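You operate a simulated robot arm through the tools that you are given. There is no shell and no other tool.

You are at the controls of a simulated robot arm. One attempt, no reset.

TASK
The red and blue plug hoses are crossed: plug each into the socket of its colour.
Fine: red lever to VENT and 0 bar first; grey cup empty at the end.

Only the result counts: the job must be done as asked and must still hold three seconds after the hand-in. Knocking over, shifting, dropping, spilling or breaking anything else fails it.

THE ROBOT
A 6-joint arm with a three-finger gripper, fixed in place. Base frame: the origin is at the foot of the arm, x ahead of it, y to its left, z up. Units: cm, degrees, N and s.
Its first joint turns from -166.0 to 166.0 degrees. Payload 4.89 kg.
Tool frame: the origin (TCP) lies between the finger pads and is the grasp point; the fingertips stand 3 cm ahead of it; z points along the fingers, y is the line along which they close. The gripper opens to 16.4 cm. The gripper's body begins 12.5 cm behind the TCP.
Orientation is that of the tool frame in the base frame, as a unit quaternion [w, x, y, z]. With the fingers straight down and closing along the base's y, the tool's x points along the base's -x, its y along +y and its z along -z.

THE INTERFACE
- The arm moves only by the tool play_rows. Its argument "deltas" is one flat list of numbers, 7 for each row, row after row: the shift along the tool's x, y, z in units of 250 mm (1.0 is 250 mm), then the turn, a rotation vector about the tool's x, y, z in units of 60 degrees (1.0 is 60 degrees), then the closure, from 0 (fully open) to 1 (shut). In form: [x, y, z, rx, ry, rz, grip, x, y, z, rx, ry, rz, grip, ...]. A call has 1 to 20 rows; each row is the pose to reach, as a shift and turn from the pose commanded when the call began, along the tool's axes at that moment. A call with a number of a shift or a turn outside -1 to 1 is refused whole. Rows are played at 5 a second. More than 5 cm and 8.6 degrees between two rows, or a gripper value outside its range, and nothing of the call is played. Where a pose cannot be reached the arm comes as near as it can. A force on the tool above 40 N (or 10 N above the force at the start of the call, whichever is more), or a blocked arm, ends the call early, and 0.2 s more pass. Each finger travels about 10.8 cm/s and halts on what it meets, pressing with about 30 N; the grip force reading is that of the motor and also rises with nothing between the fingers. The clock runs only during rows and for 0.2 s after the last one: add rows that repeat a pose to give the fingers time. The reply holds the time, the measured pose of the TCP, the force on the tool along the base axes, the opening and the grip force, in the units named above and with some noise, with the torque about the TCP (base axes, N m) and any sound that the robot's microphone picked up.
- Cameras (640 x 400 px; columns grow to the right, rows downward): "scene" is fixed at [40.15, -64.98, 151.98]; the picture's right is [0.89, -0.46, 0.00], its down [-0.16, -0.31, -0.94] and it looks along [0.43, 0.83, -0.35] (base axes); focal length 316 px, centre (320, 200). "wrist" rides on the gripper at [7.6, -0.2, -15.2] in the tool frame; the picture's right is [0.02, 1.00, 0.00], its down [-0.88, 0.02, -0.47] and it looks along [-0.47, 0.01, 0.88] (tool axes); focal length 247 px, centre (320, 200). There is no depth. A picture from a camera that has moved, and an enlarged one, comes with that camera's place and axes in the base frame and with its lens.
- capture(camera): a new picture of that camera. It takes no simulated time.
- raise_lower(by): slides the trunk up (or, below 0, down) by that many cm; the arm rides with it, the base frame stays. It gives what a move gives, with no picture.
- enlarge(camera, box): a new picture of the part [left, top, right, bottom] of that camera's present view, enlarged. It takes no simulated time.
- close_job(): hands the job in; it is judged then, once.

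Places have to be worked out from the pictures, the camera data and where the tool is seen. Open the gripper and draw the arm clear of the work before you hand the job in, unless the task says otherwise.

The tools are called after "Emit:" as a command line: name --argument value ..., lists and objects as JSON in quotes. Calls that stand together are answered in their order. play_rows: Moves the arm, as the interface text tells. Its arguments: {"type":"object","properties":{"deltas":{"type":"array","items":{"type":"number"}}},"required":["deltas"]} The other tools are called the same way: raise_lower (by) slides the trunk up or down; capture (camera) takes a picture; enlarge (camera, box) takes an enlarged picture of a part of a camera's view; close_job () hands the job in.

At the start:

```text
time: 0.0
eef_pos: [64.23, 12.13, 125.63]
tool_rot: [0.0, -0.001, 1.0, 0.0]
force: [1.2, 1.1, 0.8]
moment: [-0.01, 0.0, 0.0]
grip_width: 16.37
finger_force: 0.2
trunk travel left (down, up): [-17.5, 21.5]
```

scene: 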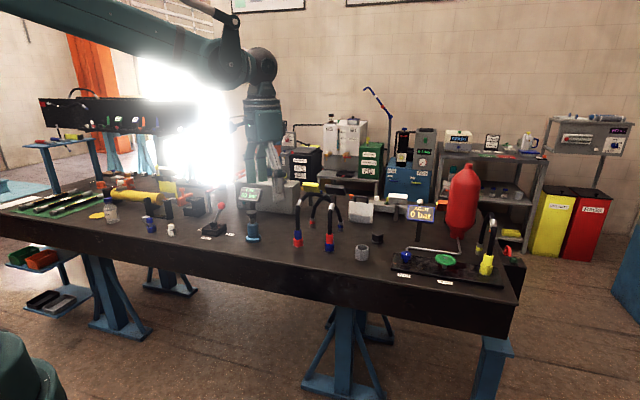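
wrist: 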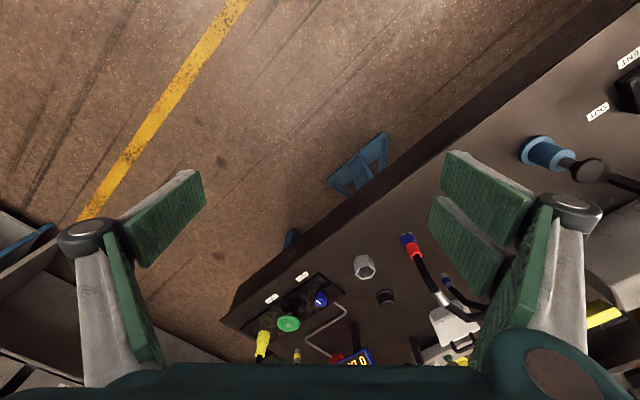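

I start by looking closely at the bench with enlarged pictures of the relevant areas.

Emit:
enlarge --camera "scene" --box '[180, 160, 340, 260]'

Emit:
enlarge --camera "scene" --box '[280, 170, 400, 270]'

Emit:
enlarge --camera "scene" --box '[370, 180, 530, 300]'

Emit:
enlarge --camera "wrist" --box '[210, 200, 530, 400]'

Emit:
enlarge --camera "scene" --box '[80, 160, 240, 260]'

```text
4.00 times, centred on (260, 210) of scene
camera zoom: at [40.15, -64.98, 151.98], right [0.89, -0.46, 0.0], down [-0.16, -0.31, -0.94], along [0.43, 0.83, -0.35], focal length 1264 px, centre (560, 160)
```

zoom: 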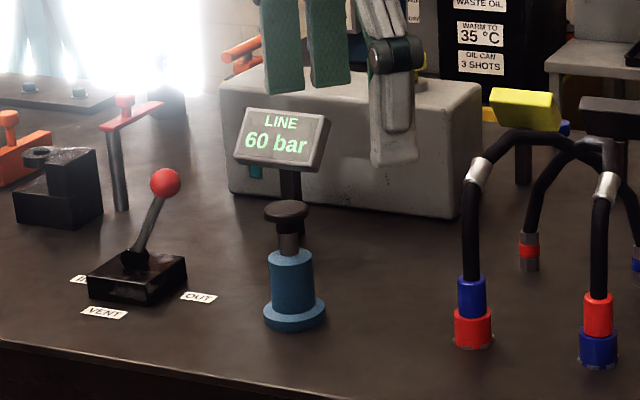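

```text
4.00 times, centred on (340, 220) of scene
camera zoom: at [40.15, -64.98, 151.98], right [0.89, -0.46, 0.0], down [-0.16, -0.31, -0.94], along [0.43, 0.83, -0.35], focal length 1264 px, centre (240, 120)
```

zoom: 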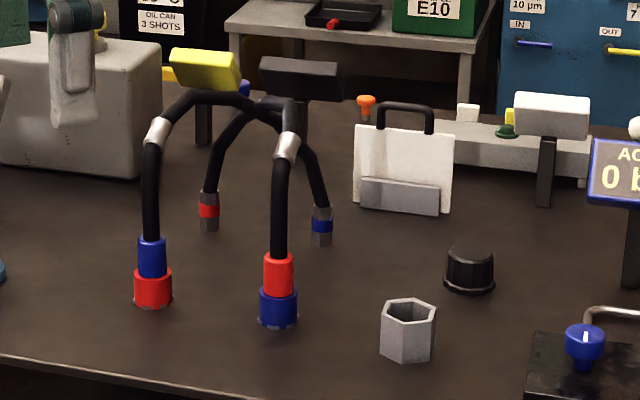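

```text
3.33 times, centred on (450, 240) of scene
camera zoom: at [40.15, -64.98, 151.98], right [0.89, -0.46, 0.0], down [-0.16, -0.31, -0.94], along [0.43, 0.83, -0.35], focal length 1053 px, centre (-113, 67)
```

zoom: 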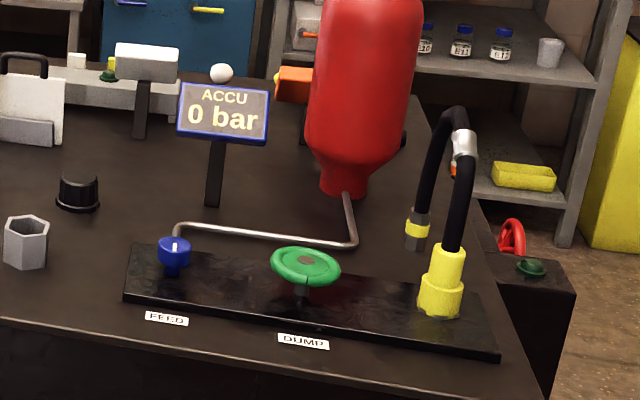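

```text
2.00 times, centred on (370, 300) of wrist
camera zoom: at [56.55, 12.08, 140.81], right [-0.02, 1.0, 0.0], down [0.88, 0.02, 0.47], along [0.47, 0.01, -0.88], focal length 494 px, centre (220, 0)
```

zoom: 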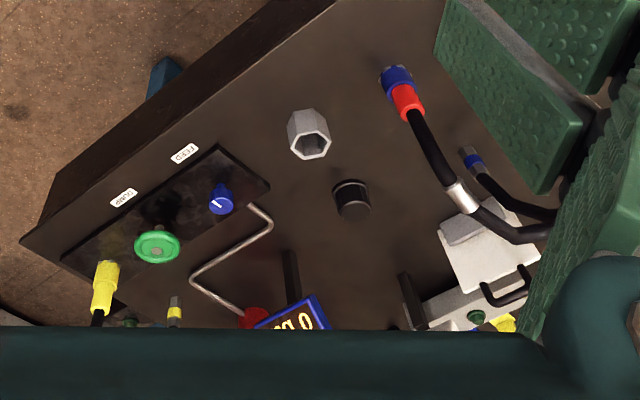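

```text
4.00 times, centred on (160, 210) of scene
camera zoom: at [40.15, -64.98, 151.98], right [0.89, -0.46, 0.0], down [-0.16, -0.31, -0.94], along [0.43, 0.83, -0.35], focal length 1264 px, centre (960, 160)
```

zoom: 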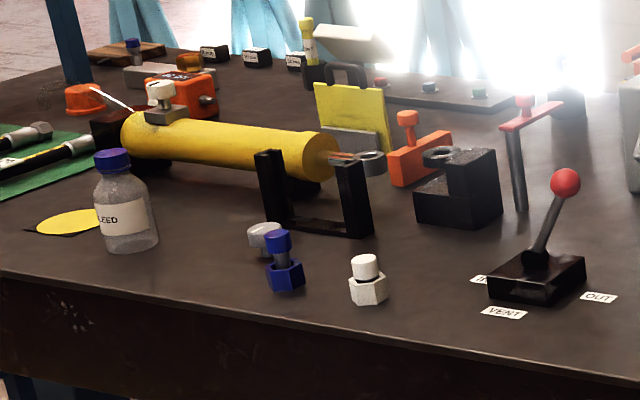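

The cup looks like a parking socket for the swap, and the table runs diagonally (long axis about 45° to base x). I yaw the tool to face the table and move toward the lever so I can look at it with the wrist camera.

Emit:
play_rows --deltas '[0.034, 0.143, 0, 0, 0, -0.107, 0, 0.069, 0.286, 0, 0, 0, -0.214, 0, 0.103, 0.429, 0, 0, 0, -0.321, 0, 0.137, 0.571, 0, 0, 0, -0.429, 0, 0.171, 0.714, 0, 0, 0, -0.536, 0, 0.206, 0.857, 0, 0, 0, -0.643, 0, 0.24, 1.0, 0, 0, 0, -0.75, 0]'

```text
time: 1.6
eef_pos: [58.42, 36.97, 125.7]
tool_rot: [0.0, -0.383, 0.924, 0.0]
force: [-0.7, -2.0, -0.1]
moment: [0.17, 0.02, 0.0]
grip_width: 16.36
finger_force: 0.0
trunk travel left (down, up): [-17.5, 21.5]
```

Yawed to face the table; now a wrist picture from here.

Emit:
capture --camera "wrist"

```text
taken
camera wrist: at [53.03, 31.62, 140.88], right [-0.72, 0.69, 0.0], down [0.61, 0.64, 0.47], along [0.33, 0.34, -0.88], focal length 247 px, centre (320, 200)
```

wrist: 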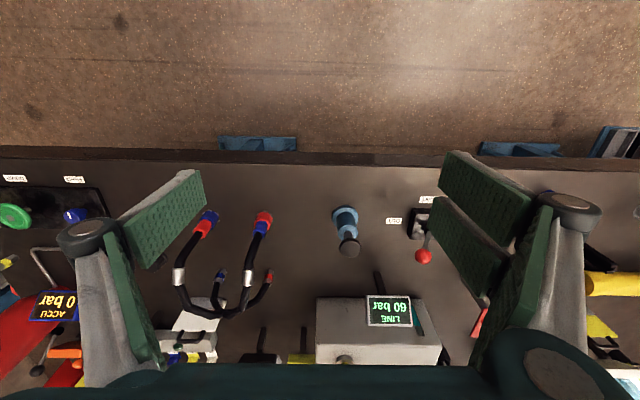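

The lever box appears near (59, 75). I slide along the table toward it and a bit lower for a close look.

Emit:
play_rows --deltas '[-0.057, 0.143, 0.043, 0, 0, 0, 0, -0.114, 0.286, 0.086, 0, 0, 0, 0, -0.171, 0.429, 0.129, 0, 0, 0, 0, -0.229, 0.571, 0.171, 0, 0, 0, 0, -0.286, 0.714, 0.214, 0, 0, 0, 0, -0.343, 0.857, 0.257, 0, 0, 0, 0, -0.4, 1.0, 0.3, 0, 0, 0, 0]'

Emit:
capture --camera "wrist"

Emit:
enlarge --camera "wrist" --box '[240, 150, 400, 250]'

Emit:
capture --camera "scene"

```text
time: 3.2
eef_pos: [47.74, 61.71, 118.38]
tool_rot: [0.0, -0.383, 0.924, 0.0]
force: [-0.8, -0.4, -0.3]
moment: [0.15, 0.0, -0.01]
grip_width: 16.39
finger_force: 0.0
trunk travel left (down, up): [-17.5, 21.5]
```

```text
taken
camera wrist: at [42.3, 56.34, 133.61], right [-0.72, 0.69, 0.0], down [0.61, 0.64, 0.47], along [0.33, 0.34, -0.88], focal length 247 px, centre (320, 200)
```

wrist: 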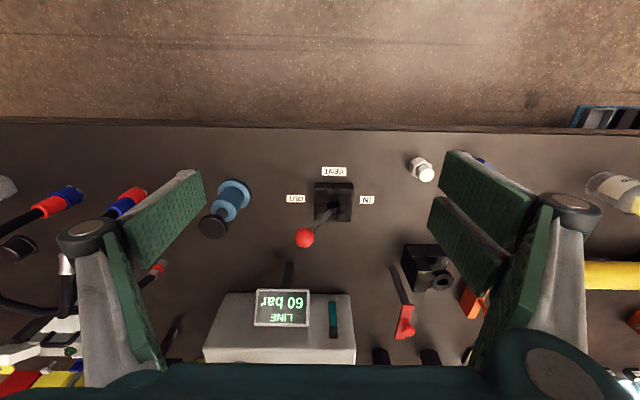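

```text
4.00 times, centred on (320, 200) of wrist
camera zoom: at [42.3, 56.34, 133.61], right [-0.72, 0.69, 0.0], down [0.61, 0.64, 0.47], along [0.33, 0.34, -0.88], focal length 988 px, centre (320, 200)
```

zoom: 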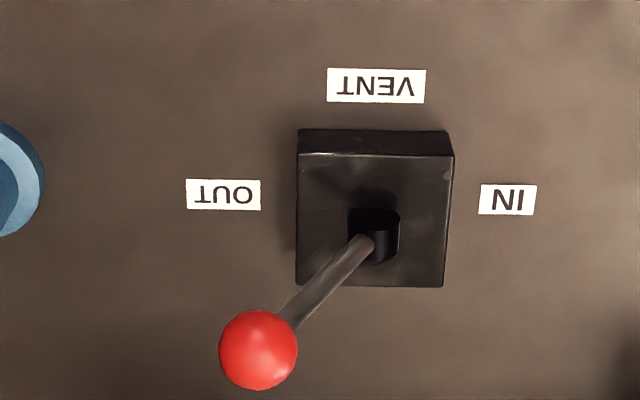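

```text
taken
```

scene: 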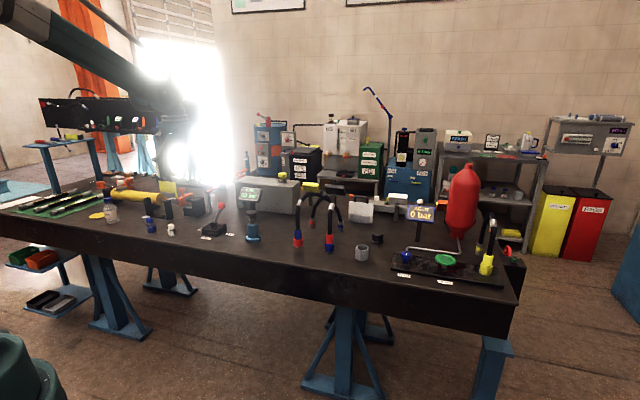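

The lever has IN on one side, OUT on the other, and VENT labelled at the middle, so upright looks like VENT; the knob triangulates to about (61.3, 72.4, 100.3). I move above it with the fingers half closed.

Emit:
play_rows --deltas '[-0.17, -0.02, 0.0, 0, 0, 0, 0.1, -0.34, -0.04, 0.05, 0, 0, 0, 0.3, -0.51, -0.06, 0.1, 0, 0, 0, 0.45, -0.684, -0.081, 0.18, 0, 0, 0, 0.5, -0.684, -0.081, 0.256, 0, 0, 0, 0.5]'

Emit:
capture --camera "wrist"

Emit:
enlarge --camera "scene" --box '[180, 160, 340, 260]'

```text
time: 4.4
eef_pos: [61.44, 72.87, 111.64]
tool_rot: [0.0, -0.383, 0.924, 0.0]
force: [0.2, 1.3, 0.9]
moment: [-0.07, 0.05, -0.02]
grip_width: 8.2
finger_force: 0.0
trunk travel left (down, up): [-17.5, 21.5]
```

```text
taken
camera wrist: at [56.06, 67.48, 126.86], right [-0.72, 0.69, 0.0], down [0.61, 0.64, 0.47], along [0.33, 0.34, -0.88], focal length 247 px, centre (320, 200)
```

wrist: 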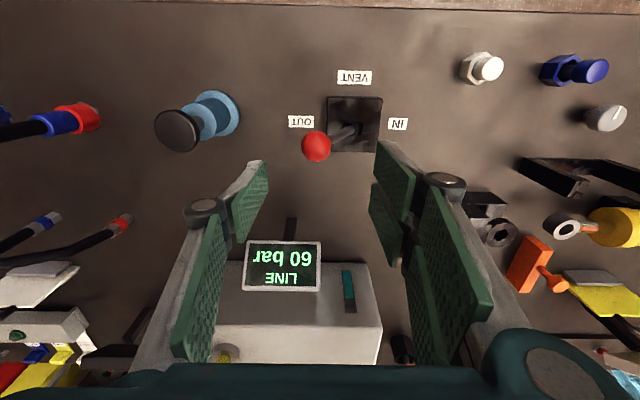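

```text
4.00 times, centred on (260, 210) of scene
camera zoom: at [40.15, -64.98, 151.98], right [0.89, -0.46, 0.0], down [-0.16, -0.31, -0.94], along [0.43, 0.83, -0.35], focal length 1264 px, centre (560, 160)
```

zoom: 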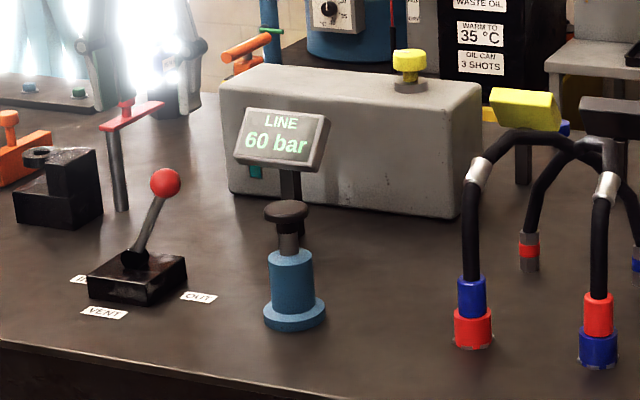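

The readings agree: the knob is right below the TCP. I descend around it, then close on it.

Emit:
play_rows --deltas '[0.0, -0.006, 0.15, 0, 0, 0, 0.5, 0.004, -0.012, 0.31, 0, 0, 0, 0.5, 0.008, -0.012, 0.464, 0, 0, 0, 0.5, 0.008, -0.012, 0.464, 0, 0, 0, 0.6, 0.008, -0.012, 0.464, 0, 0, 0, 0.7]'

Emit:
capture --camera "wrist"

Emit:
enlarge --camera "scene" --box '[180, 160, 340, 260]'

```text
time: 5.6
eef_pos: [61.25, 72.24, 100.24]
tool_rot: [0.0, -0.382, 0.924, -0.001]
force: [0.5, 0.6, 0.3]
moment: [-0.03, 0.03, -0.03]
grip_width: 4.94
finger_force: 0.1
trunk travel left (down, up): [-17.5, 21.5]
```

```text
taken
camera wrist: at [55.88, 66.89, 115.47], right [-0.72, 0.69, 0.0], down [0.61, 0.64, 0.47], along [0.33, 0.34, -0.88], focal length 247 px, centre (320, 200)
```

wrist: 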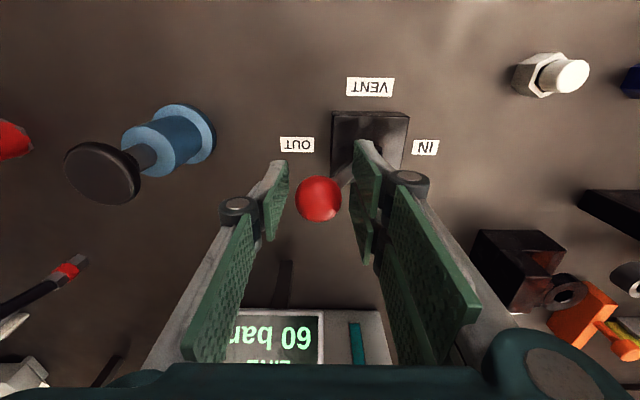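

```text
4.00 times, centred on (260, 210) of scene
camera zoom: at [40.15, -64.98, 151.98], right [0.89, -0.46, 0.0], down [-0.16, -0.31, -0.94], along [0.43, 0.83, -0.35], focal length 1264 px, centre (560, 160)
```

zoom: 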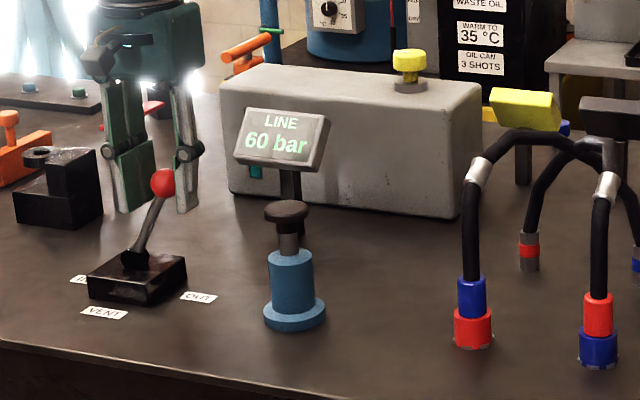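

The knob sits between the pads exactly at the TCP. I close on it.

Emit:
play_rows --deltas '[0, 0, 0, 0, 0, 0, 0.76, 0, 0, 0, 0, 0, 0, 0.8, 0, 0, 0, 0, 0, 0, 0.83, 0, 0, 0, 0, 0, 0, 0.83]'

```text
time: 6.6
eef_pos: [61.11, 72.35, 100.4]
tool_rot: [0.001, -0.384, 0.923, 0.001]
force: [0.2, 14.0, 17.2]
moment: [1.49, 1.25, 0.09]
grip_width: 3.48
finger_force: 44.7
trunk travel left (down, up): [-17.5, 21.5]
```

The knob is gripped (3.5 cm). I swing it along its arc toward upright (VENT), gradually.

Emit:
play_rows --deltas '[0, 0.025, -0.01, 0, 0, 0, 0.83, 0, 0.05, -0.019, 0, 0, 0, 0.83, 0, 0.078, -0.027, 0, 0, 0, 0.83, 0, 0.103, -0.033, 0, 0, 0, 0.83, 0, 0.13, -0.038, 0, 0, 0, 0.83, 0, 0.156, -0.041, 0, 0, 0, 0.83, 0, 0.183, -0.043, 0, 0, 0, 0.83, 0, 0.21, -0.044, 0, 0, 0, 0.83, 0, 0.21, -0.044, 0, 0, 0, 0.83]'

Emit:
capture --camera "wrist"

Emit:
enlarge --camera "scene" --box '[180, 160, 340, 260]'

```text
time: 8.6
eef_pos: [57.42, 75.95, 101.04]
tool_rot: [0.0, -0.384, 0.923, -0.001]
force: [1.6, -2.2, -4.2]
moment: [-0.16, -0.21, -0.02]
grip_width: 3.12
finger_force: 44.9
trunk travel left (down, up): [-17.5, 21.5]
```

```text
taken
camera wrist: at [52.09, 70.61, 116.28], right [-0.72, 0.69, 0.0], down [0.61, 0.64, 0.47], along [0.33, 0.34, -0.88], focal length 247 px, centre (320, 200)
```

wrist: 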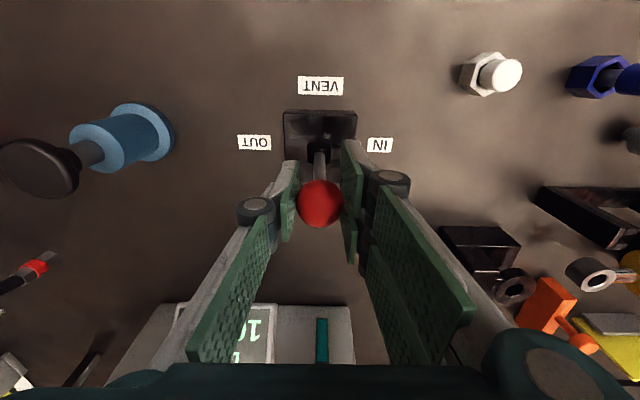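

```text
4.00 times, centred on (260, 210) of scene
camera zoom: at [40.15, -64.98, 151.98], right [0.89, -0.46, 0.0], down [-0.16, -0.31, -0.94], along [0.43, 0.83, -0.35], focal length 1264 px, centre (560, 160)
```

zoom: 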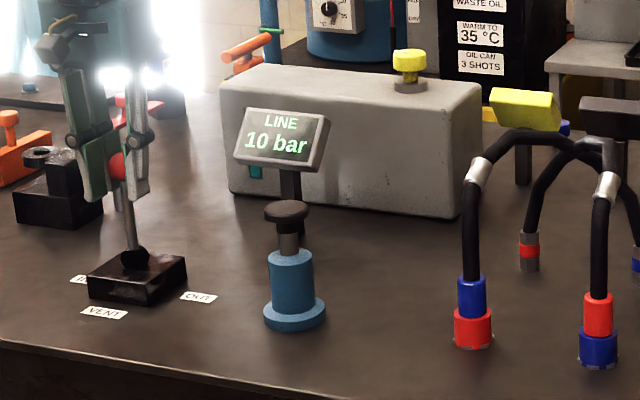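

LINE has dropped to 10 bar and the lever is upright. I open the fingers a little and let time run.

Emit:
play_rows --deltas '[0, 0, 0, 0, 0, 0, 0.78, 0, 0, 0, 0, 0, 0, 0.7, 0, 0, 0, 0, 0, 0, 0.6, 0, 0, 0, 0, 0, 0, 0.55, 0, 0, 0, 0, 0, 0, 0.55]'

Emit:
enlarge --camera "scene" --box '[180, 160, 340, 260]'

Emit:
capture --camera "wrist"

```text
time: 9.8
eef_pos: [57.39, 75.79, 101.06]
tool_rot: [0.0, -0.383, 0.924, 0.0]
force: [0.1, 0.0, -0.9]
moment: [0.0, -0.03, -0.01]
grip_width: 7.35
finger_force: 0.3
trunk travel left (down, up): [-17.5, 21.5]
```

```text
4.00 times, centred on (260, 210) of scene
camera zoom: at [40.15, -64.98, 151.98], right [0.89, -0.46, 0.0], down [-0.16, -0.31, -0.94], along [0.43, 0.83, -0.35], focal length 1264 px, centre (560, 160)
```

zoom: 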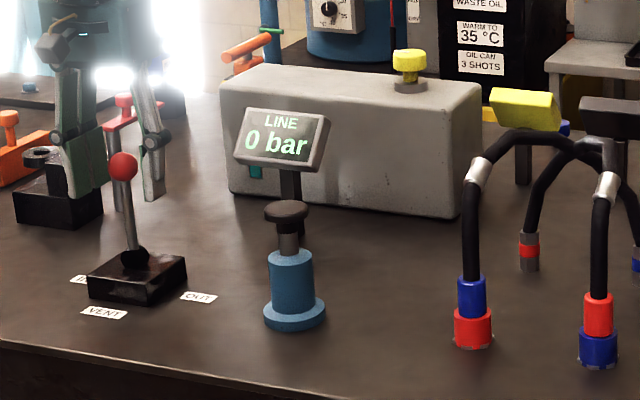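

```text
taken
camera wrist: at [52.11, 70.6, 116.31], right [-0.72, 0.69, 0.0], down [0.61, 0.64, 0.47], along [0.33, 0.34, -0.88], focal length 247 px, centre (320, 200)
```

wrist: 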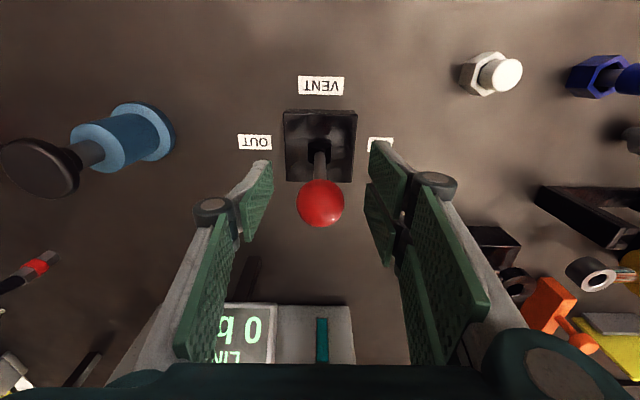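

LINE reads 0 bar, lever on VENT. I rise clear, then travel toward the plugs.

Emit:
play_rows --deltas '[0, 0, -0.16, 0, 0, 0, 0.55, 0, 0, -0.33, 0, 0, 0, 0.55, 0, 0, -0.5, 0, 0, 0, 0.55, 0, 0, -0.6, 0, 0, 0, 0.5, 0.12, -0.15, -0.6, 0, 0, 0, 0.5, 0.24, -0.3, -0.6, 0, 0, 0, 0.5, 0.36, -0.45, -0.6, 0, 0, 0, 0.5, 0.48, -0.6, -0.6, 0, 0, 0, 0.5, 0.56, -0.77, -0.6, 0, 0, 0, 0.5, 0.56, -0.93, -0.6, 0, 0, 0, 0.5]'

Emit:
play_rows --deltas '[0, -0.17, 0, 0, 0, 0, 0.5, 0, -0.34, 0, 0, 0, 0, 0.5, 0, -0.51, 0, 0, 0, 0, 0.5, 0, -0.68, 0, 0, 0, 0, 0.5, 0, -0.85, 0, 0, 0, 0, 0.5, 0, -1.0, 0, 0, 0, 0, 0.5]'

Emit:
capture --camera "wrist"

Emit:
capture --camera "scene"

```text
time: 12.0
eef_pos: [64.07, 49.48, 116.34]
tool_rot: [0.0, -0.383, 0.924, 0.001]
force: [-1.4, 1.4, 0.6]
moment: [-0.09, -0.21, -0.03]
grip_width: 8.19
finger_force: 0.0
trunk travel left (down, up): [-17.5, 21.5]
```

```text
time: 13.4
eef_pos: [82.06, 31.82, 116.71]
tool_rot: [0.0, -0.384, 0.923, 0.0]
force: [-0.1, 0.7, 0.5]
moment: [-0.17, -0.13, -0.02]
grip_width: 8.2
finger_force: 0.0
trunk travel left (down, up): [-17.5, 21.5]
```

```text
taken
camera wrist: at [76.64, 26.57, 131.85], right [-0.72, 0.69, 0.0], down [0.61, 0.64, 0.47], along [0.33, 0.34, -0.88], focal length 247 px, centre (320, 200)
```

wrist: 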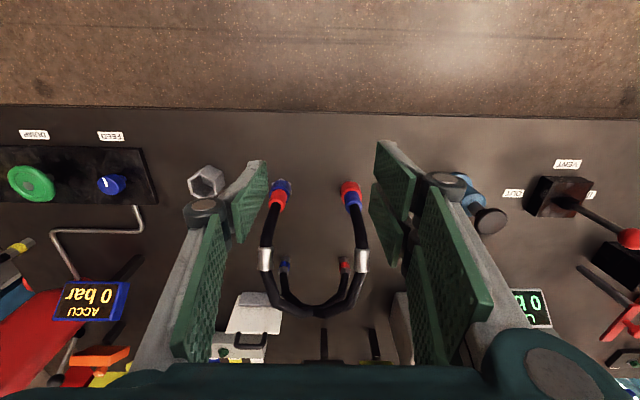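

```text
taken
```

scene: 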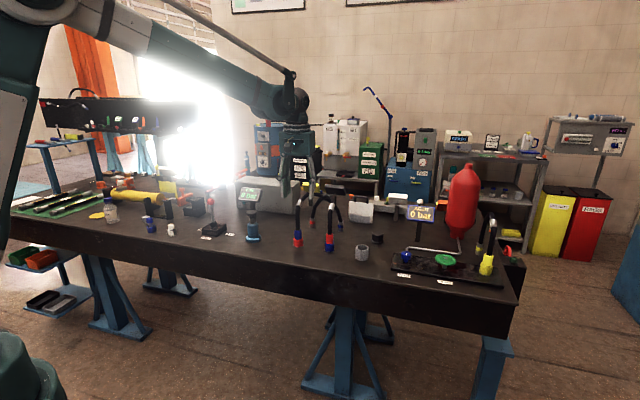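

I enlarge the plug area to measure it.

Emit:
enlarge --camera "wrist" --box '[180, 140, 400, 340]'

Emit:
enlarge --camera "scene" --box '[280, 180, 400, 270]'

```text
2.00 times, centred on (290, 240) of wrist
camera zoom: at [76.64, 26.57, 131.85], right [-0.72, 0.69, 0.0], down [0.61, 0.64, 0.47], along [0.33, 0.34, -0.88], focal length 494 px, centre (380, 120)
```

zoom: 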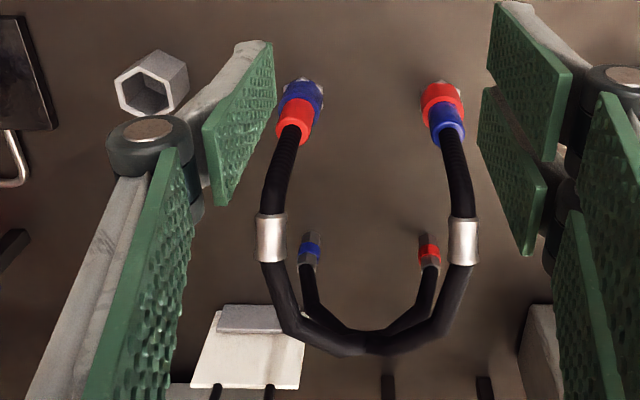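

```text
4.44 times, centred on (340, 225) of scene
camera zoom: at [40.15, -64.98, 151.98], right [0.89, -0.46, 0.0], down [-0.16, -0.31, -0.94], along [0.43, 0.83, -0.35], focal length 1404 px, centre (231, 89)
```

zoom: 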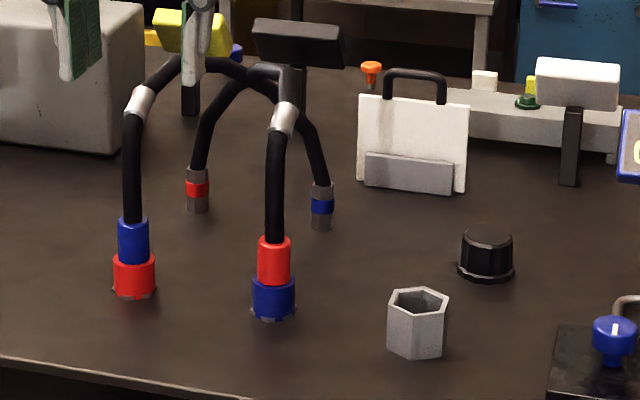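

Sockets triangulate to red (87.3, 46.7) and blue (97.3, 36.8), with sleeve tops at z≈93.5; the cup's rim centre is about (105.7, 25.2, 90.5). I check which hose runs over the other.

Emit:
enlarge --camera "scene" --box '[300, 185, 348, 215]'

Emit:
enlarge --camera "wrist" --box '[260, 260, 380, 330]'

Emit:
enlarge --camera "wrist" --box '[180, 150, 260, 210]'

```text
13.33 times, centred on (324, 200) of scene
camera zoom: at [40.15, -64.98, 151.98], right [0.89, -0.46, 0.0], down [-0.16, -0.31, -0.94], along [0.43, 0.83, -0.35], focal length 4212 px, centre (267, 200)
```

zoom: 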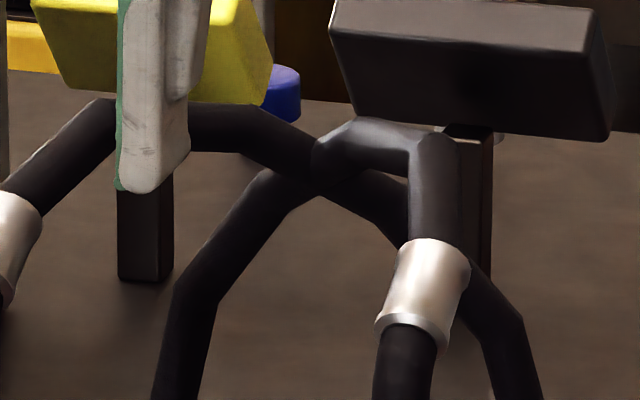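

```text
5.33 times, centred on (320, 295) of wrist
camera zoom: at [76.64, 26.57, 131.85], right [-0.72, 0.69, 0.0], down [0.61, 0.64, 0.47], along [0.33, 0.34, -0.88], focal length 1317 px, centre (320, -307)
```

zoom: 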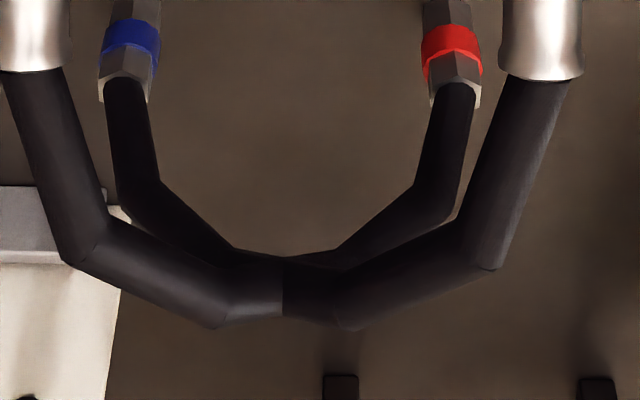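

```text
6.67 times, centred on (220, 180) of wrist
camera zoom: at [76.64, 26.57, 131.85], right [-0.72, 0.69, 0.0], down [0.61, 0.64, 0.47], along [0.33, 0.34, -0.88], focal length 1646 px, centre (987, 333)
```

zoom: 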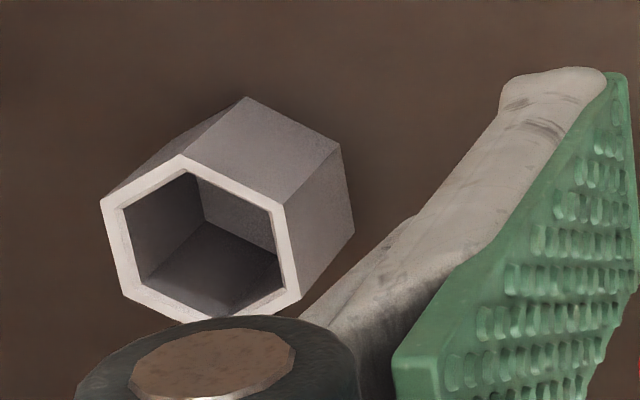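

The hoses intersect each other as drawn, so they do not obstruct one another, and the cup is empty. I tilt the tool 45° outward and position in front of the blue plug (in the red socket).

Emit:
play_rows --deltas '[-0.0086, 0.0389, 0.0686, 0, -0.107, 0, 0.5, -0.017, 0.0777, 0.137, 0, -0.214, 0, 0.5, -0.0257, 0.1166, 0.2057, 0, -0.321, 0, 0.5, -0.0343, 0.1554, 0.2743, 0, -0.4286, 0, 0.5, -0.0429, 0.1943, 0.3429, 0, -0.5357, 0, 0.5, -0.0514, 0.2331, 0.4114, 0, -0.643, 0, 0.5, -0.06, 0.272, 0.48, 0, -0.75, 0, 0.5]'

Emit:
capture --camera "wrist"

Emit:
capture --camera "scene"

```text
time: 15.0
eef_pos: [78.05, 37.51, 104.33]
tool_rot: [0.355, -0.353, 0.853, 0.147]
force: [-1.3, -0.1, 1.3]
moment: [0.0, -0.06, -0.04]
grip_width: 8.2
finger_force: 0.2
trunk travel left (down, up): [-17.5, 21.5]
```

```text
taken
camera wrist: at [66.71, 26.22, 109.6], right [-0.72, 0.7, -0.02], down [0.19, 0.22, 0.96], along [0.67, 0.69, -0.29], focal length 247 px, centre (320, 200)
```

wrist: 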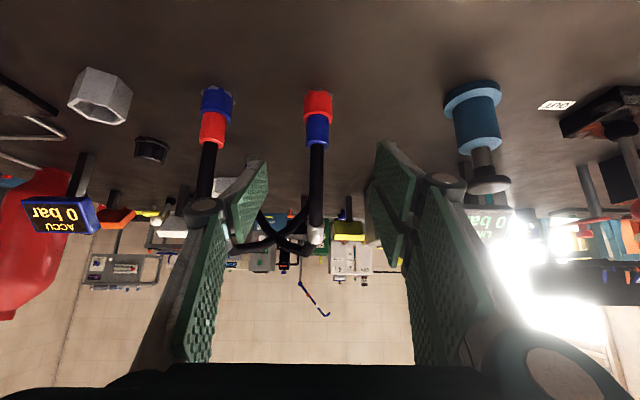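

```text
taken
```

scene: 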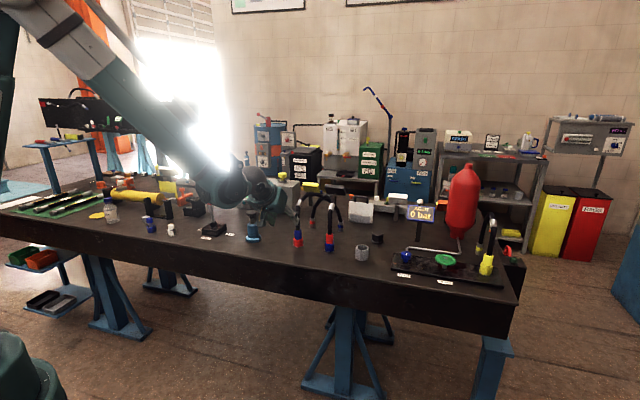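

The tilted wrist view gives an upside-down side view of the plugs. I enlarge it to refine position.

Emit:
enlarge --camera "wrist" --box '[180, 70, 380, 270]'

```text
2.00 times, centred on (280, 170) of wrist
camera zoom: at [66.71, 26.22, 109.6], right [-0.72, 0.7, -0.02], down [0.19, 0.22, 0.96], along [0.67, 0.69, -0.29], focal length 494 px, centre (400, 260)
```

zoom: 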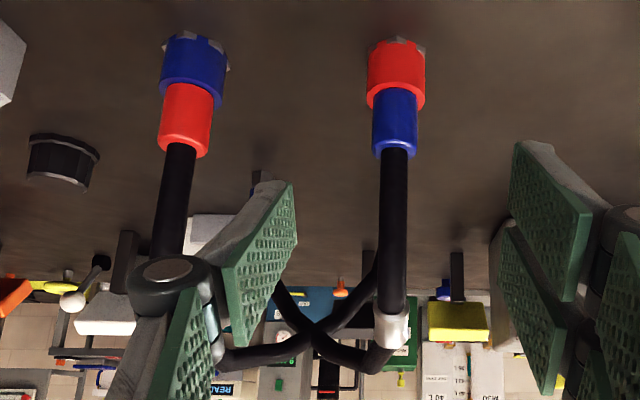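

Refined: blue plug axis at u≈28.8, v≈94.7, sleeve top z≈93.7, socket top z≈90.2. I advance most of the way along the tool axis with the fingers open and check.

Emit:
play_rows --deltas '[-0.01, 0, 0.13, 0, 0, 0, 0.5, -0.02, -0.002, 0.26, 0, 0, 0, 0.55, -0.03, -0.004, 0.39, 0, 0, 0, 0.6, -0.03, -0.004, 0.5, 0, 0, 0, 0.6]'

Emit:
capture --camera "wrist"

Emit:
enlarge --camera "scene" --box '[240, 170, 400, 270]'

```text
time: 16.0
eef_pos: [84.9, 44.13, 95.95]
tool_rot: [0.354, -0.354, 0.853, 0.147]
force: [-0.8, -0.4, 0.8]
moment: [0.0, -0.06, -0.04]
grip_width: 6.57
finger_force: 0.0
trunk travel left (down, up): [-17.5, 21.5]
```

```text
taken
camera wrist: at [73.38, 32.78, 101.24], right [-0.72, 0.7, -0.02], down [0.19, 0.22, 0.96], along [0.67, 0.68, -0.29], focal length 247 px, centre (320, 200)
```

wrist: 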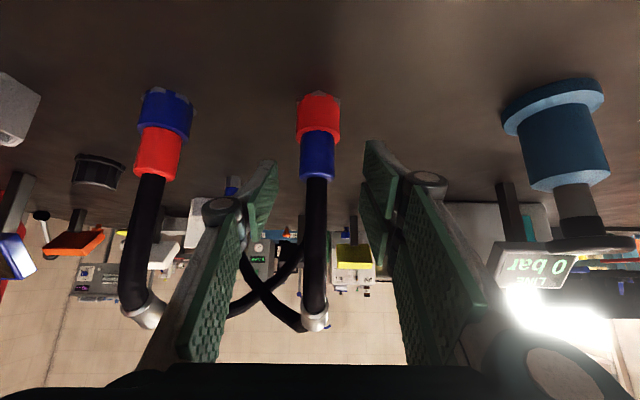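

```text
4.00 times, centred on (320, 220) of scene
camera zoom: at [40.15, -64.98, 151.98], right [0.89, -0.46, 0.0], down [-0.16, -0.31, -0.94], along [0.43, 0.83, -0.35], focal length 1264 px, centre (320, 120)
```

zoom: 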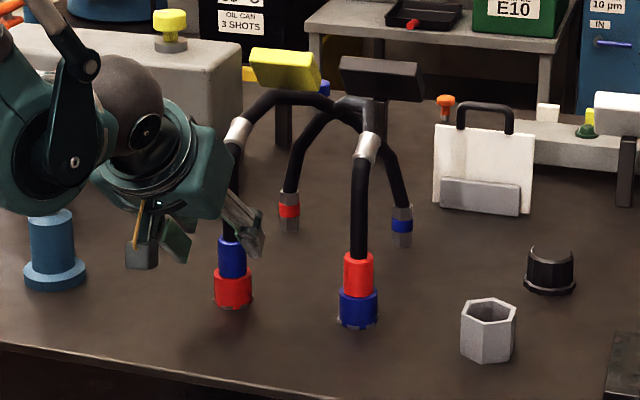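

LINE still shows 0 bar. I enlarge the wrist view to check centring before closing in.

Emit:
enlarge --camera "wrist" --box '[250, 70, 400, 190]'

```text
3.33 times, centred on (325, 130) of wrist
camera zoom: at [73.38, 32.78, 101.24], right [-0.72, 0.7, -0.02], down [0.19, 0.22, 0.96], along [0.67, 0.68, -0.29], focal length 823 px, centre (303, 433)
```

zoom: 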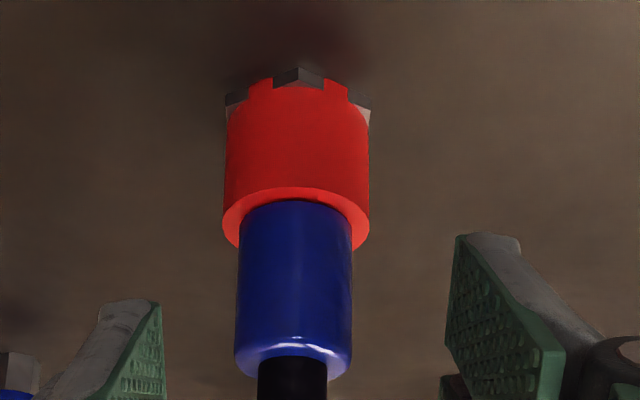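

The plug sits about 0.2 cm off-centre; I correct that, advance the last 3.4 cm and close on the sleeve.

Emit:
play_rows --deltas '[0.001, -0.009, 0.07, 0, 0, 0, 0.62, 0.003, -0.009, 0.134, 0, 0, 0, 0.68, 0.003, -0.009, 0.134, 0, 0, 0, 0.74, 0.003, -0.009, 0.134, 0, 0, 0, 0.74]'

Emit:
enlarge --camera "wrist" --box '[220, 80, 420, 260]'

Emit:
enlarge --camera "scene" --box '[260, 200, 340, 260]'

```text
time: 17.0
eef_pos: [86.42, 45.72, 93.3]
tool_rot: [0.353, -0.353, 0.854, 0.146]
force: [0.1, 0.2, -0.4]
moment: [-0.01, -0.01, 0.02]
grip_width: 4.28
finger_force: 0.2
trunk travel left (down, up): [-17.5, 21.5]
```

```text
2.22 times, centred on (320, 170) of wrist
camera zoom: at [75.03, 34.3, 98.73], right [-0.72, 0.7, -0.02], down [0.19, 0.22, 0.96], along [0.67, 0.68, -0.29], focal length 549 px, centre (320, 267)
```

zoom: 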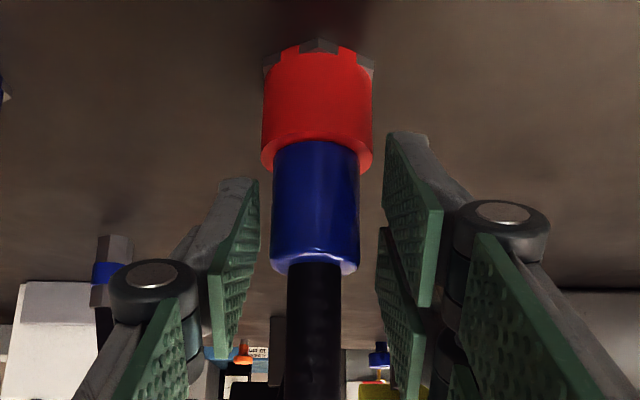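

```text
6.67 times, centred on (300, 230) of scene
camera zoom: at [40.15, -64.98, 151.98], right [0.89, -0.46, 0.0], down [-0.16, -0.31, -0.94], along [0.43, 0.83, -0.35], focal length 2106 px, centre (453, 0)
```

zoom: 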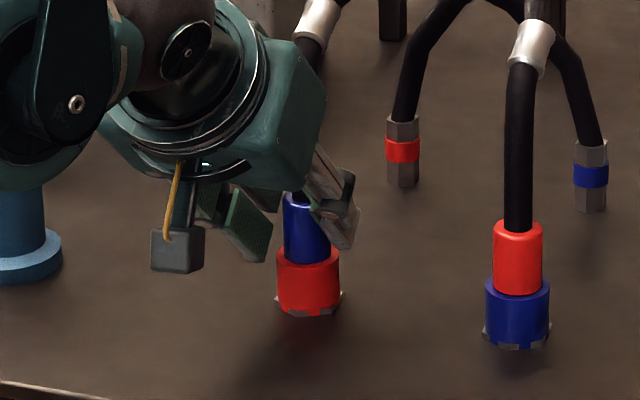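

The gripper straddles the sleeve near its top; I back off 0.5 cm along the tool axis to stay clear of the socket rim, centre by 0.15 cm, and close.

Emit:
play_rows --deltas '[0, -0.006, -0.02, 0, 0, 0, 0.74, 0, -0.006, -0.02, 0, 0, 0, 0.79, 0, -0.006, -0.02, 0, 0, 0, 0.83, 0, -0.006, -0.02, 0, 0, 0, 0.86, 0, -0.006, -0.02, 0, 0, 0, 0.86]'

Emit:
enlarge --camera "wrist" --box '[220, 80, 420, 260]'

Emit:
enlarge --camera "scene" --box '[260, 200, 340, 260]'

```text
time: 18.2
eef_pos: [86.15, 45.23, 93.87]
tool_rot: [0.354, -0.353, 0.854, 0.147]
force: [0.9, 0.6, 0.9]
moment: [-0.02, 0.02, 0.0]
grip_width: 2.98
finger_force: 30.2
trunk travel left (down, up): [-17.5, 21.5]
```

```text
2.22 times, centred on (320, 170) of wrist
camera zoom: at [74.88, 33.99, 99.12], right [-0.72, 0.7, -0.02], down [0.19, 0.22, 0.96], along [0.67, 0.68, -0.29], focal length 549 px, centre (320, 267)
```

zoom: 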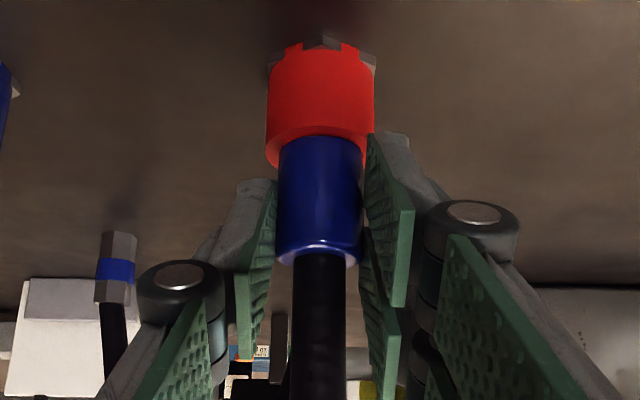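

```text
6.67 times, centred on (300, 230) of scene
camera zoom: at [40.15, -64.98, 151.98], right [0.89, -0.46, 0.0], down [-0.16, -0.31, -0.94], along [0.43, 0.83, -0.35], focal length 2106 px, centre (453, 0)
```

zoom: 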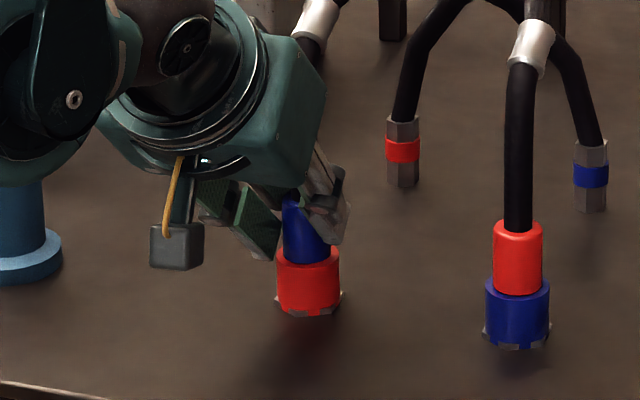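

Firm grip on the sleeve (2.98 cm, ~30 N). I pull it straight up slowly.

Emit:
play_rows --deltas '[-0.014, 0, -0.014, 0, 0, 0, 0.88, -0.028, 0, -0.028, 0, 0, 0, 0.88, -0.042, 0, -0.042, 0, 0, 0, 0.88, -0.056, 0, -0.056, 0, 0, 0, 0.88, -0.085, 0, -0.085, 0, 0, 0, 0.88, -0.113, 0, -0.113, 0, 0, 0, 0.88]'

Emit:
capture --camera "wrist"

Emit:
enlarge --camera "scene" --box '[260, 180, 380, 260]'

```text
time: 19.6
eef_pos: [86.27, 45.56, 97.71]
tool_rot: [0.353, -0.354, 0.853, 0.147]
force: [-0.1, 0.0, -2.4]
moment: [-0.02, 0.05, 0.01]
grip_width: 3.01
finger_force: 30.2
trunk travel left (down, up): [-17.5, 21.5]
```

```text
taken
camera wrist: at [74.87, 34.12, 103.09], right [-0.72, 0.7, -0.02], down [0.19, 0.22, 0.96], along [0.67, 0.68, -0.29], focal length 247 px, centre (320, 200)
```

wrist: 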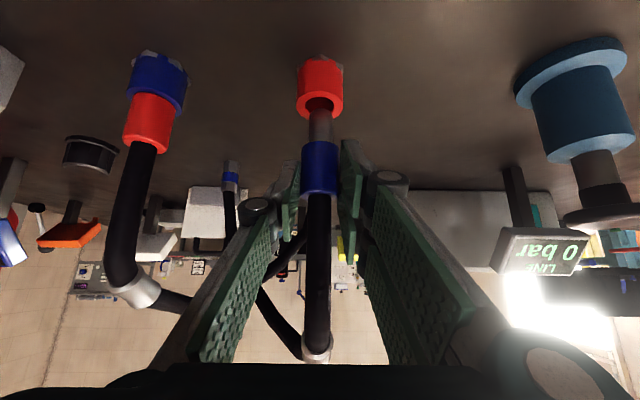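

```text
5.00 times, centred on (320, 220) of scene
camera zoom: at [40.15, -64.98, 151.98], right [0.89, -0.46, 0.0], down [-0.16, -0.31, -0.94], along [0.43, 0.83, -0.35], focal length 1579 px, centre (320, 100)
```

zoom: 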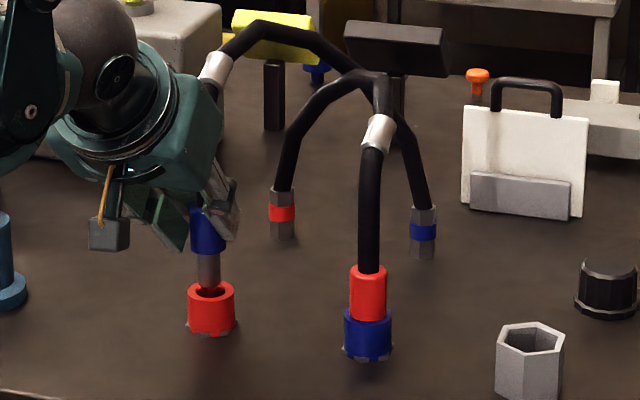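

The plug is out, with its grey nose visible; LINE still 0 bar. I lift higher, pull back toward the robot and carry it past the front of the red hose.

Emit:
play_rows --deltas '[-0.085, 0, -0.085, 0, 0, 0, 0.88, -0.17, 0, -0.17, 0, 0, 0, 0.88, -0.255, 0, -0.254, 0, 0, 0, 0.88, -0.2, 0, -0.31, 0, 0, 0, 0.88, -0.146, 0, -0.363, 0, 0, 0, 0.88, -0.092, 0, -0.418, 0, 0, 0, 0.88, -0.037, 0, -0.472, 0, 0, 0, 0.88]'

Emit:
capture --camera "wrist"

Emit:
enlarge --camera "scene" --box '[240, 160, 400, 260]'

```text
time: 21.2
eef_pos: [80.69, 40.06, 106.55]
tool_rot: [0.354, -0.354, 0.853, 0.146]
force: [1.4, 0.6, -3.3]
moment: [-0.01, 0.06, 0.04]
grip_width: 2.99
finger_force: 30.3
trunk travel left (down, up): [-17.5, 21.5]
```

```text
taken
camera wrist: at [69.31, 28.71, 112.03], right [-0.72, 0.7, -0.02], down [0.19, 0.22, 0.96], along [0.67, 0.68, -0.29], focal length 247 px, centre (320, 200)
```

wrist: 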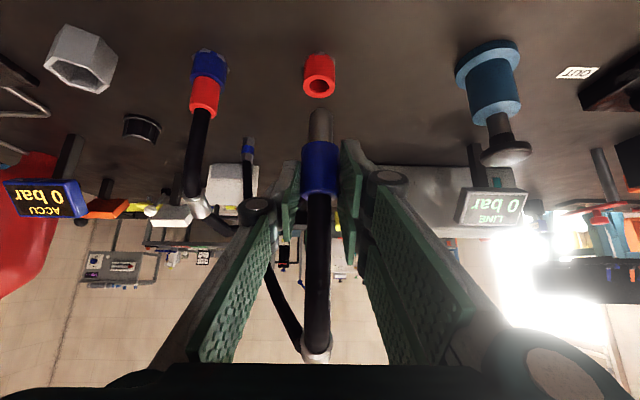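

```text
4.00 times, centred on (320, 210) of scene
camera zoom: at [40.15, -64.98, 151.98], right [0.89, -0.46, 0.0], down [-0.16, -0.31, -0.94], along [0.43, 0.83, -0.35], focal length 1264 px, centre (320, 160)
```

zoom: 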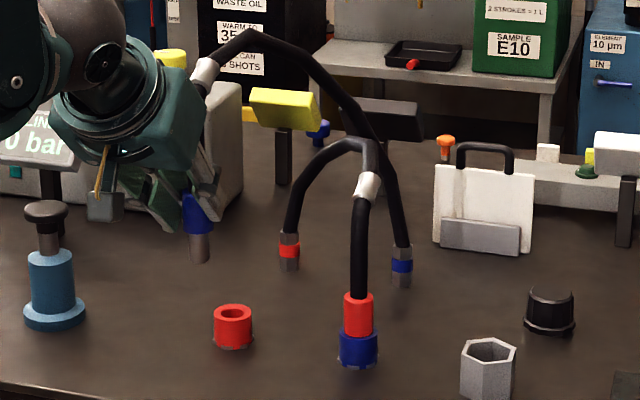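

Clear. I carry the plug 25 cm along the table to the cup side at constant height.

Emit:
play_rows --deltas '[0, -0.14, 0, 0, 0, 0, 0.88, 0, -0.28, 0, 0, 0, 0, 0.88, 0, -0.42, 0, 0, 0, 0, 0.88, 0, -0.56, 0, 0, 0, 0, 0.88, 0, -0.7, 0, 0, 0, 0, 0.88, 0, -0.84, 0, 0, 0, 0, 0.88, 0, -0.98, 0, 0, 0, 0, 0.88]'

Emit:
capture --camera "wrist"

Emit:
enlarge --camera "scene" --box '[260, 160, 420, 270]'

```text
time: 22.8
eef_pos: [98.27, 22.5, 106.91]
tool_rot: [0.354, -0.354, 0.854, 0.145]
force: [-0.3, 1.3, -2.1]
moment: [-0.16, 0.02, -0.11]
grip_width: 3.01
finger_force: 29.7
trunk travel left (down, up): [-17.5, 21.5]
```

```text
taken
camera wrist: at [86.96, 11.21, 112.31], right [-0.72, 0.7, -0.02], down [0.19, 0.22, 0.96], along [0.67, 0.68, -0.29], focal length 247 px, centre (320, 200)
```

wrist: 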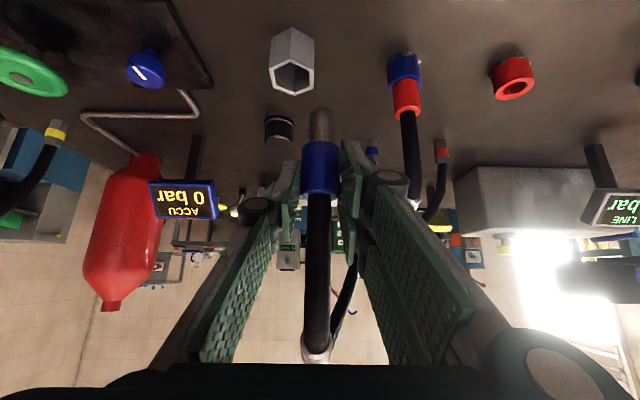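

```text
3.64 times, centred on (340, 215) of scene
camera zoom: at [40.15, -64.98, 151.98], right [0.89, -0.46, 0.0], down [-0.16, -0.31, -0.94], along [0.43, 0.83, -0.35], focal length 1149 px, centre (247, 146)
```

zoom: 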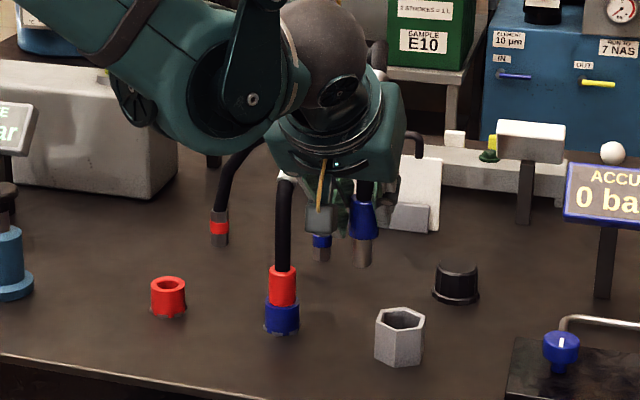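

The plug is now near the cup; I zoom on the cup and nose to align.

Emit:
enlarge --camera "wrist" --box '[240, 10, 400, 210]'

Emit:
enlarge --camera "scene" --box '[330, 200, 390, 270]'

```text
2.00 times, centred on (320, 110) of wrist
camera zoom: at [86.96, 11.21, 112.31], right [-0.72, 0.7, -0.02], down [0.19, 0.22, 0.96], along [0.67, 0.68, -0.29], focal length 494 px, centre (320, 380)
```

zoom: 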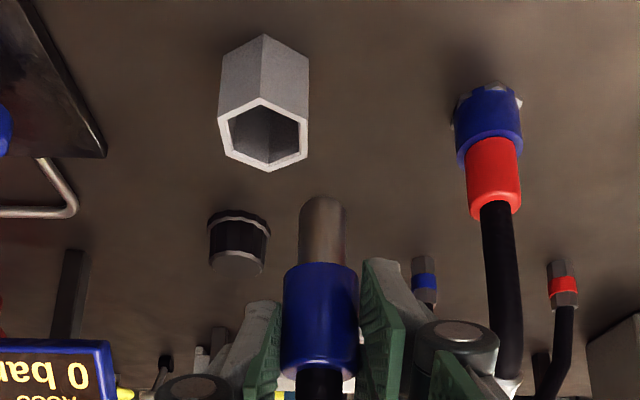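

```text
5.71 times, centred on (360, 235) of scene
camera zoom: at [40.15, -64.98, 151.98], right [0.89, -0.46, 0.0], down [-0.16, -0.31, -0.94], along [0.43, 0.83, -0.35], focal length 1805 px, centre (91, 0)
```

zoom: 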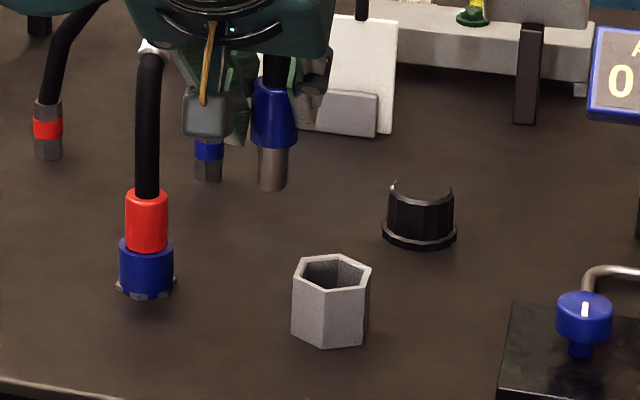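

Cup rim centre is at u≈56.9, v≈92.4, z≈90.6; the plug needs +3.5 cm along the table and +5.4 cm inward. I move above the cup.

Emit:
play_rows --deltas '[-0.05, -0.05, 0.05, 0, 0, 0, 0.88, -0.1, -0.1, 0.1, 0, 0, 0, 0.88, -0.154, -0.139, 0.154, 0, 0, 0, 0.88, -0.154, -0.139, 0.154, 0, 0, 0, 0.88]'

Emit:
enlarge --camera "wrist" --box '[240, 10, 400, 210]'

Emit:
enlarge --camera "scene" --box '[330, 200, 390, 270]'

```text
time: 23.8
eef_pos: [104.4, 24.26, 106.75]
tool_rot: [0.354, -0.354, 0.853, 0.147]
force: [0.2, 0.0, -1.4]
moment: [-0.03, 0.03, 0.05]
grip_width: 2.99
finger_force: 30.6
trunk travel left (down, up): [-17.5, 21.5]
```

```text
2.00 times, centred on (320, 110) of wrist
camera zoom: at [93.06, 12.91, 112.07], right [-0.72, 0.7, -0.01], down [0.19, 0.22, 0.96], along [0.67, 0.68, -0.29], focal length 494 px, centre (320, 380)
```

zoom: 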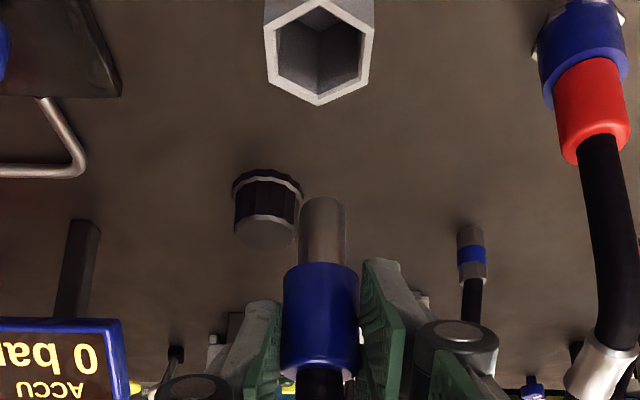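

```text
5.71 times, centred on (360, 235) of scene
camera zoom: at [40.15, -64.98, 151.98], right [0.89, -0.46, 0.0], down [-0.16, -0.31, -0.94], along [0.43, 0.83, -0.35], focal length 1805 px, centre (91, 0)
```

zoom: 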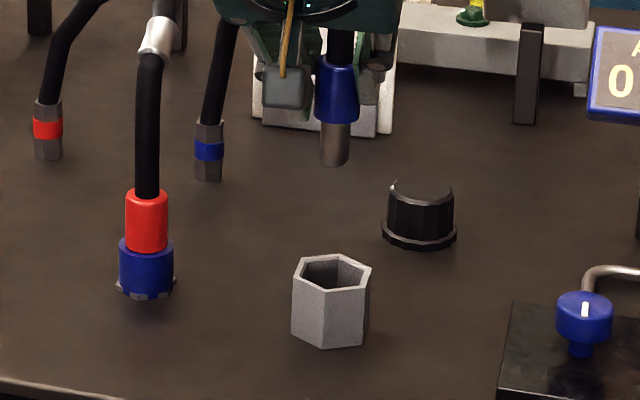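

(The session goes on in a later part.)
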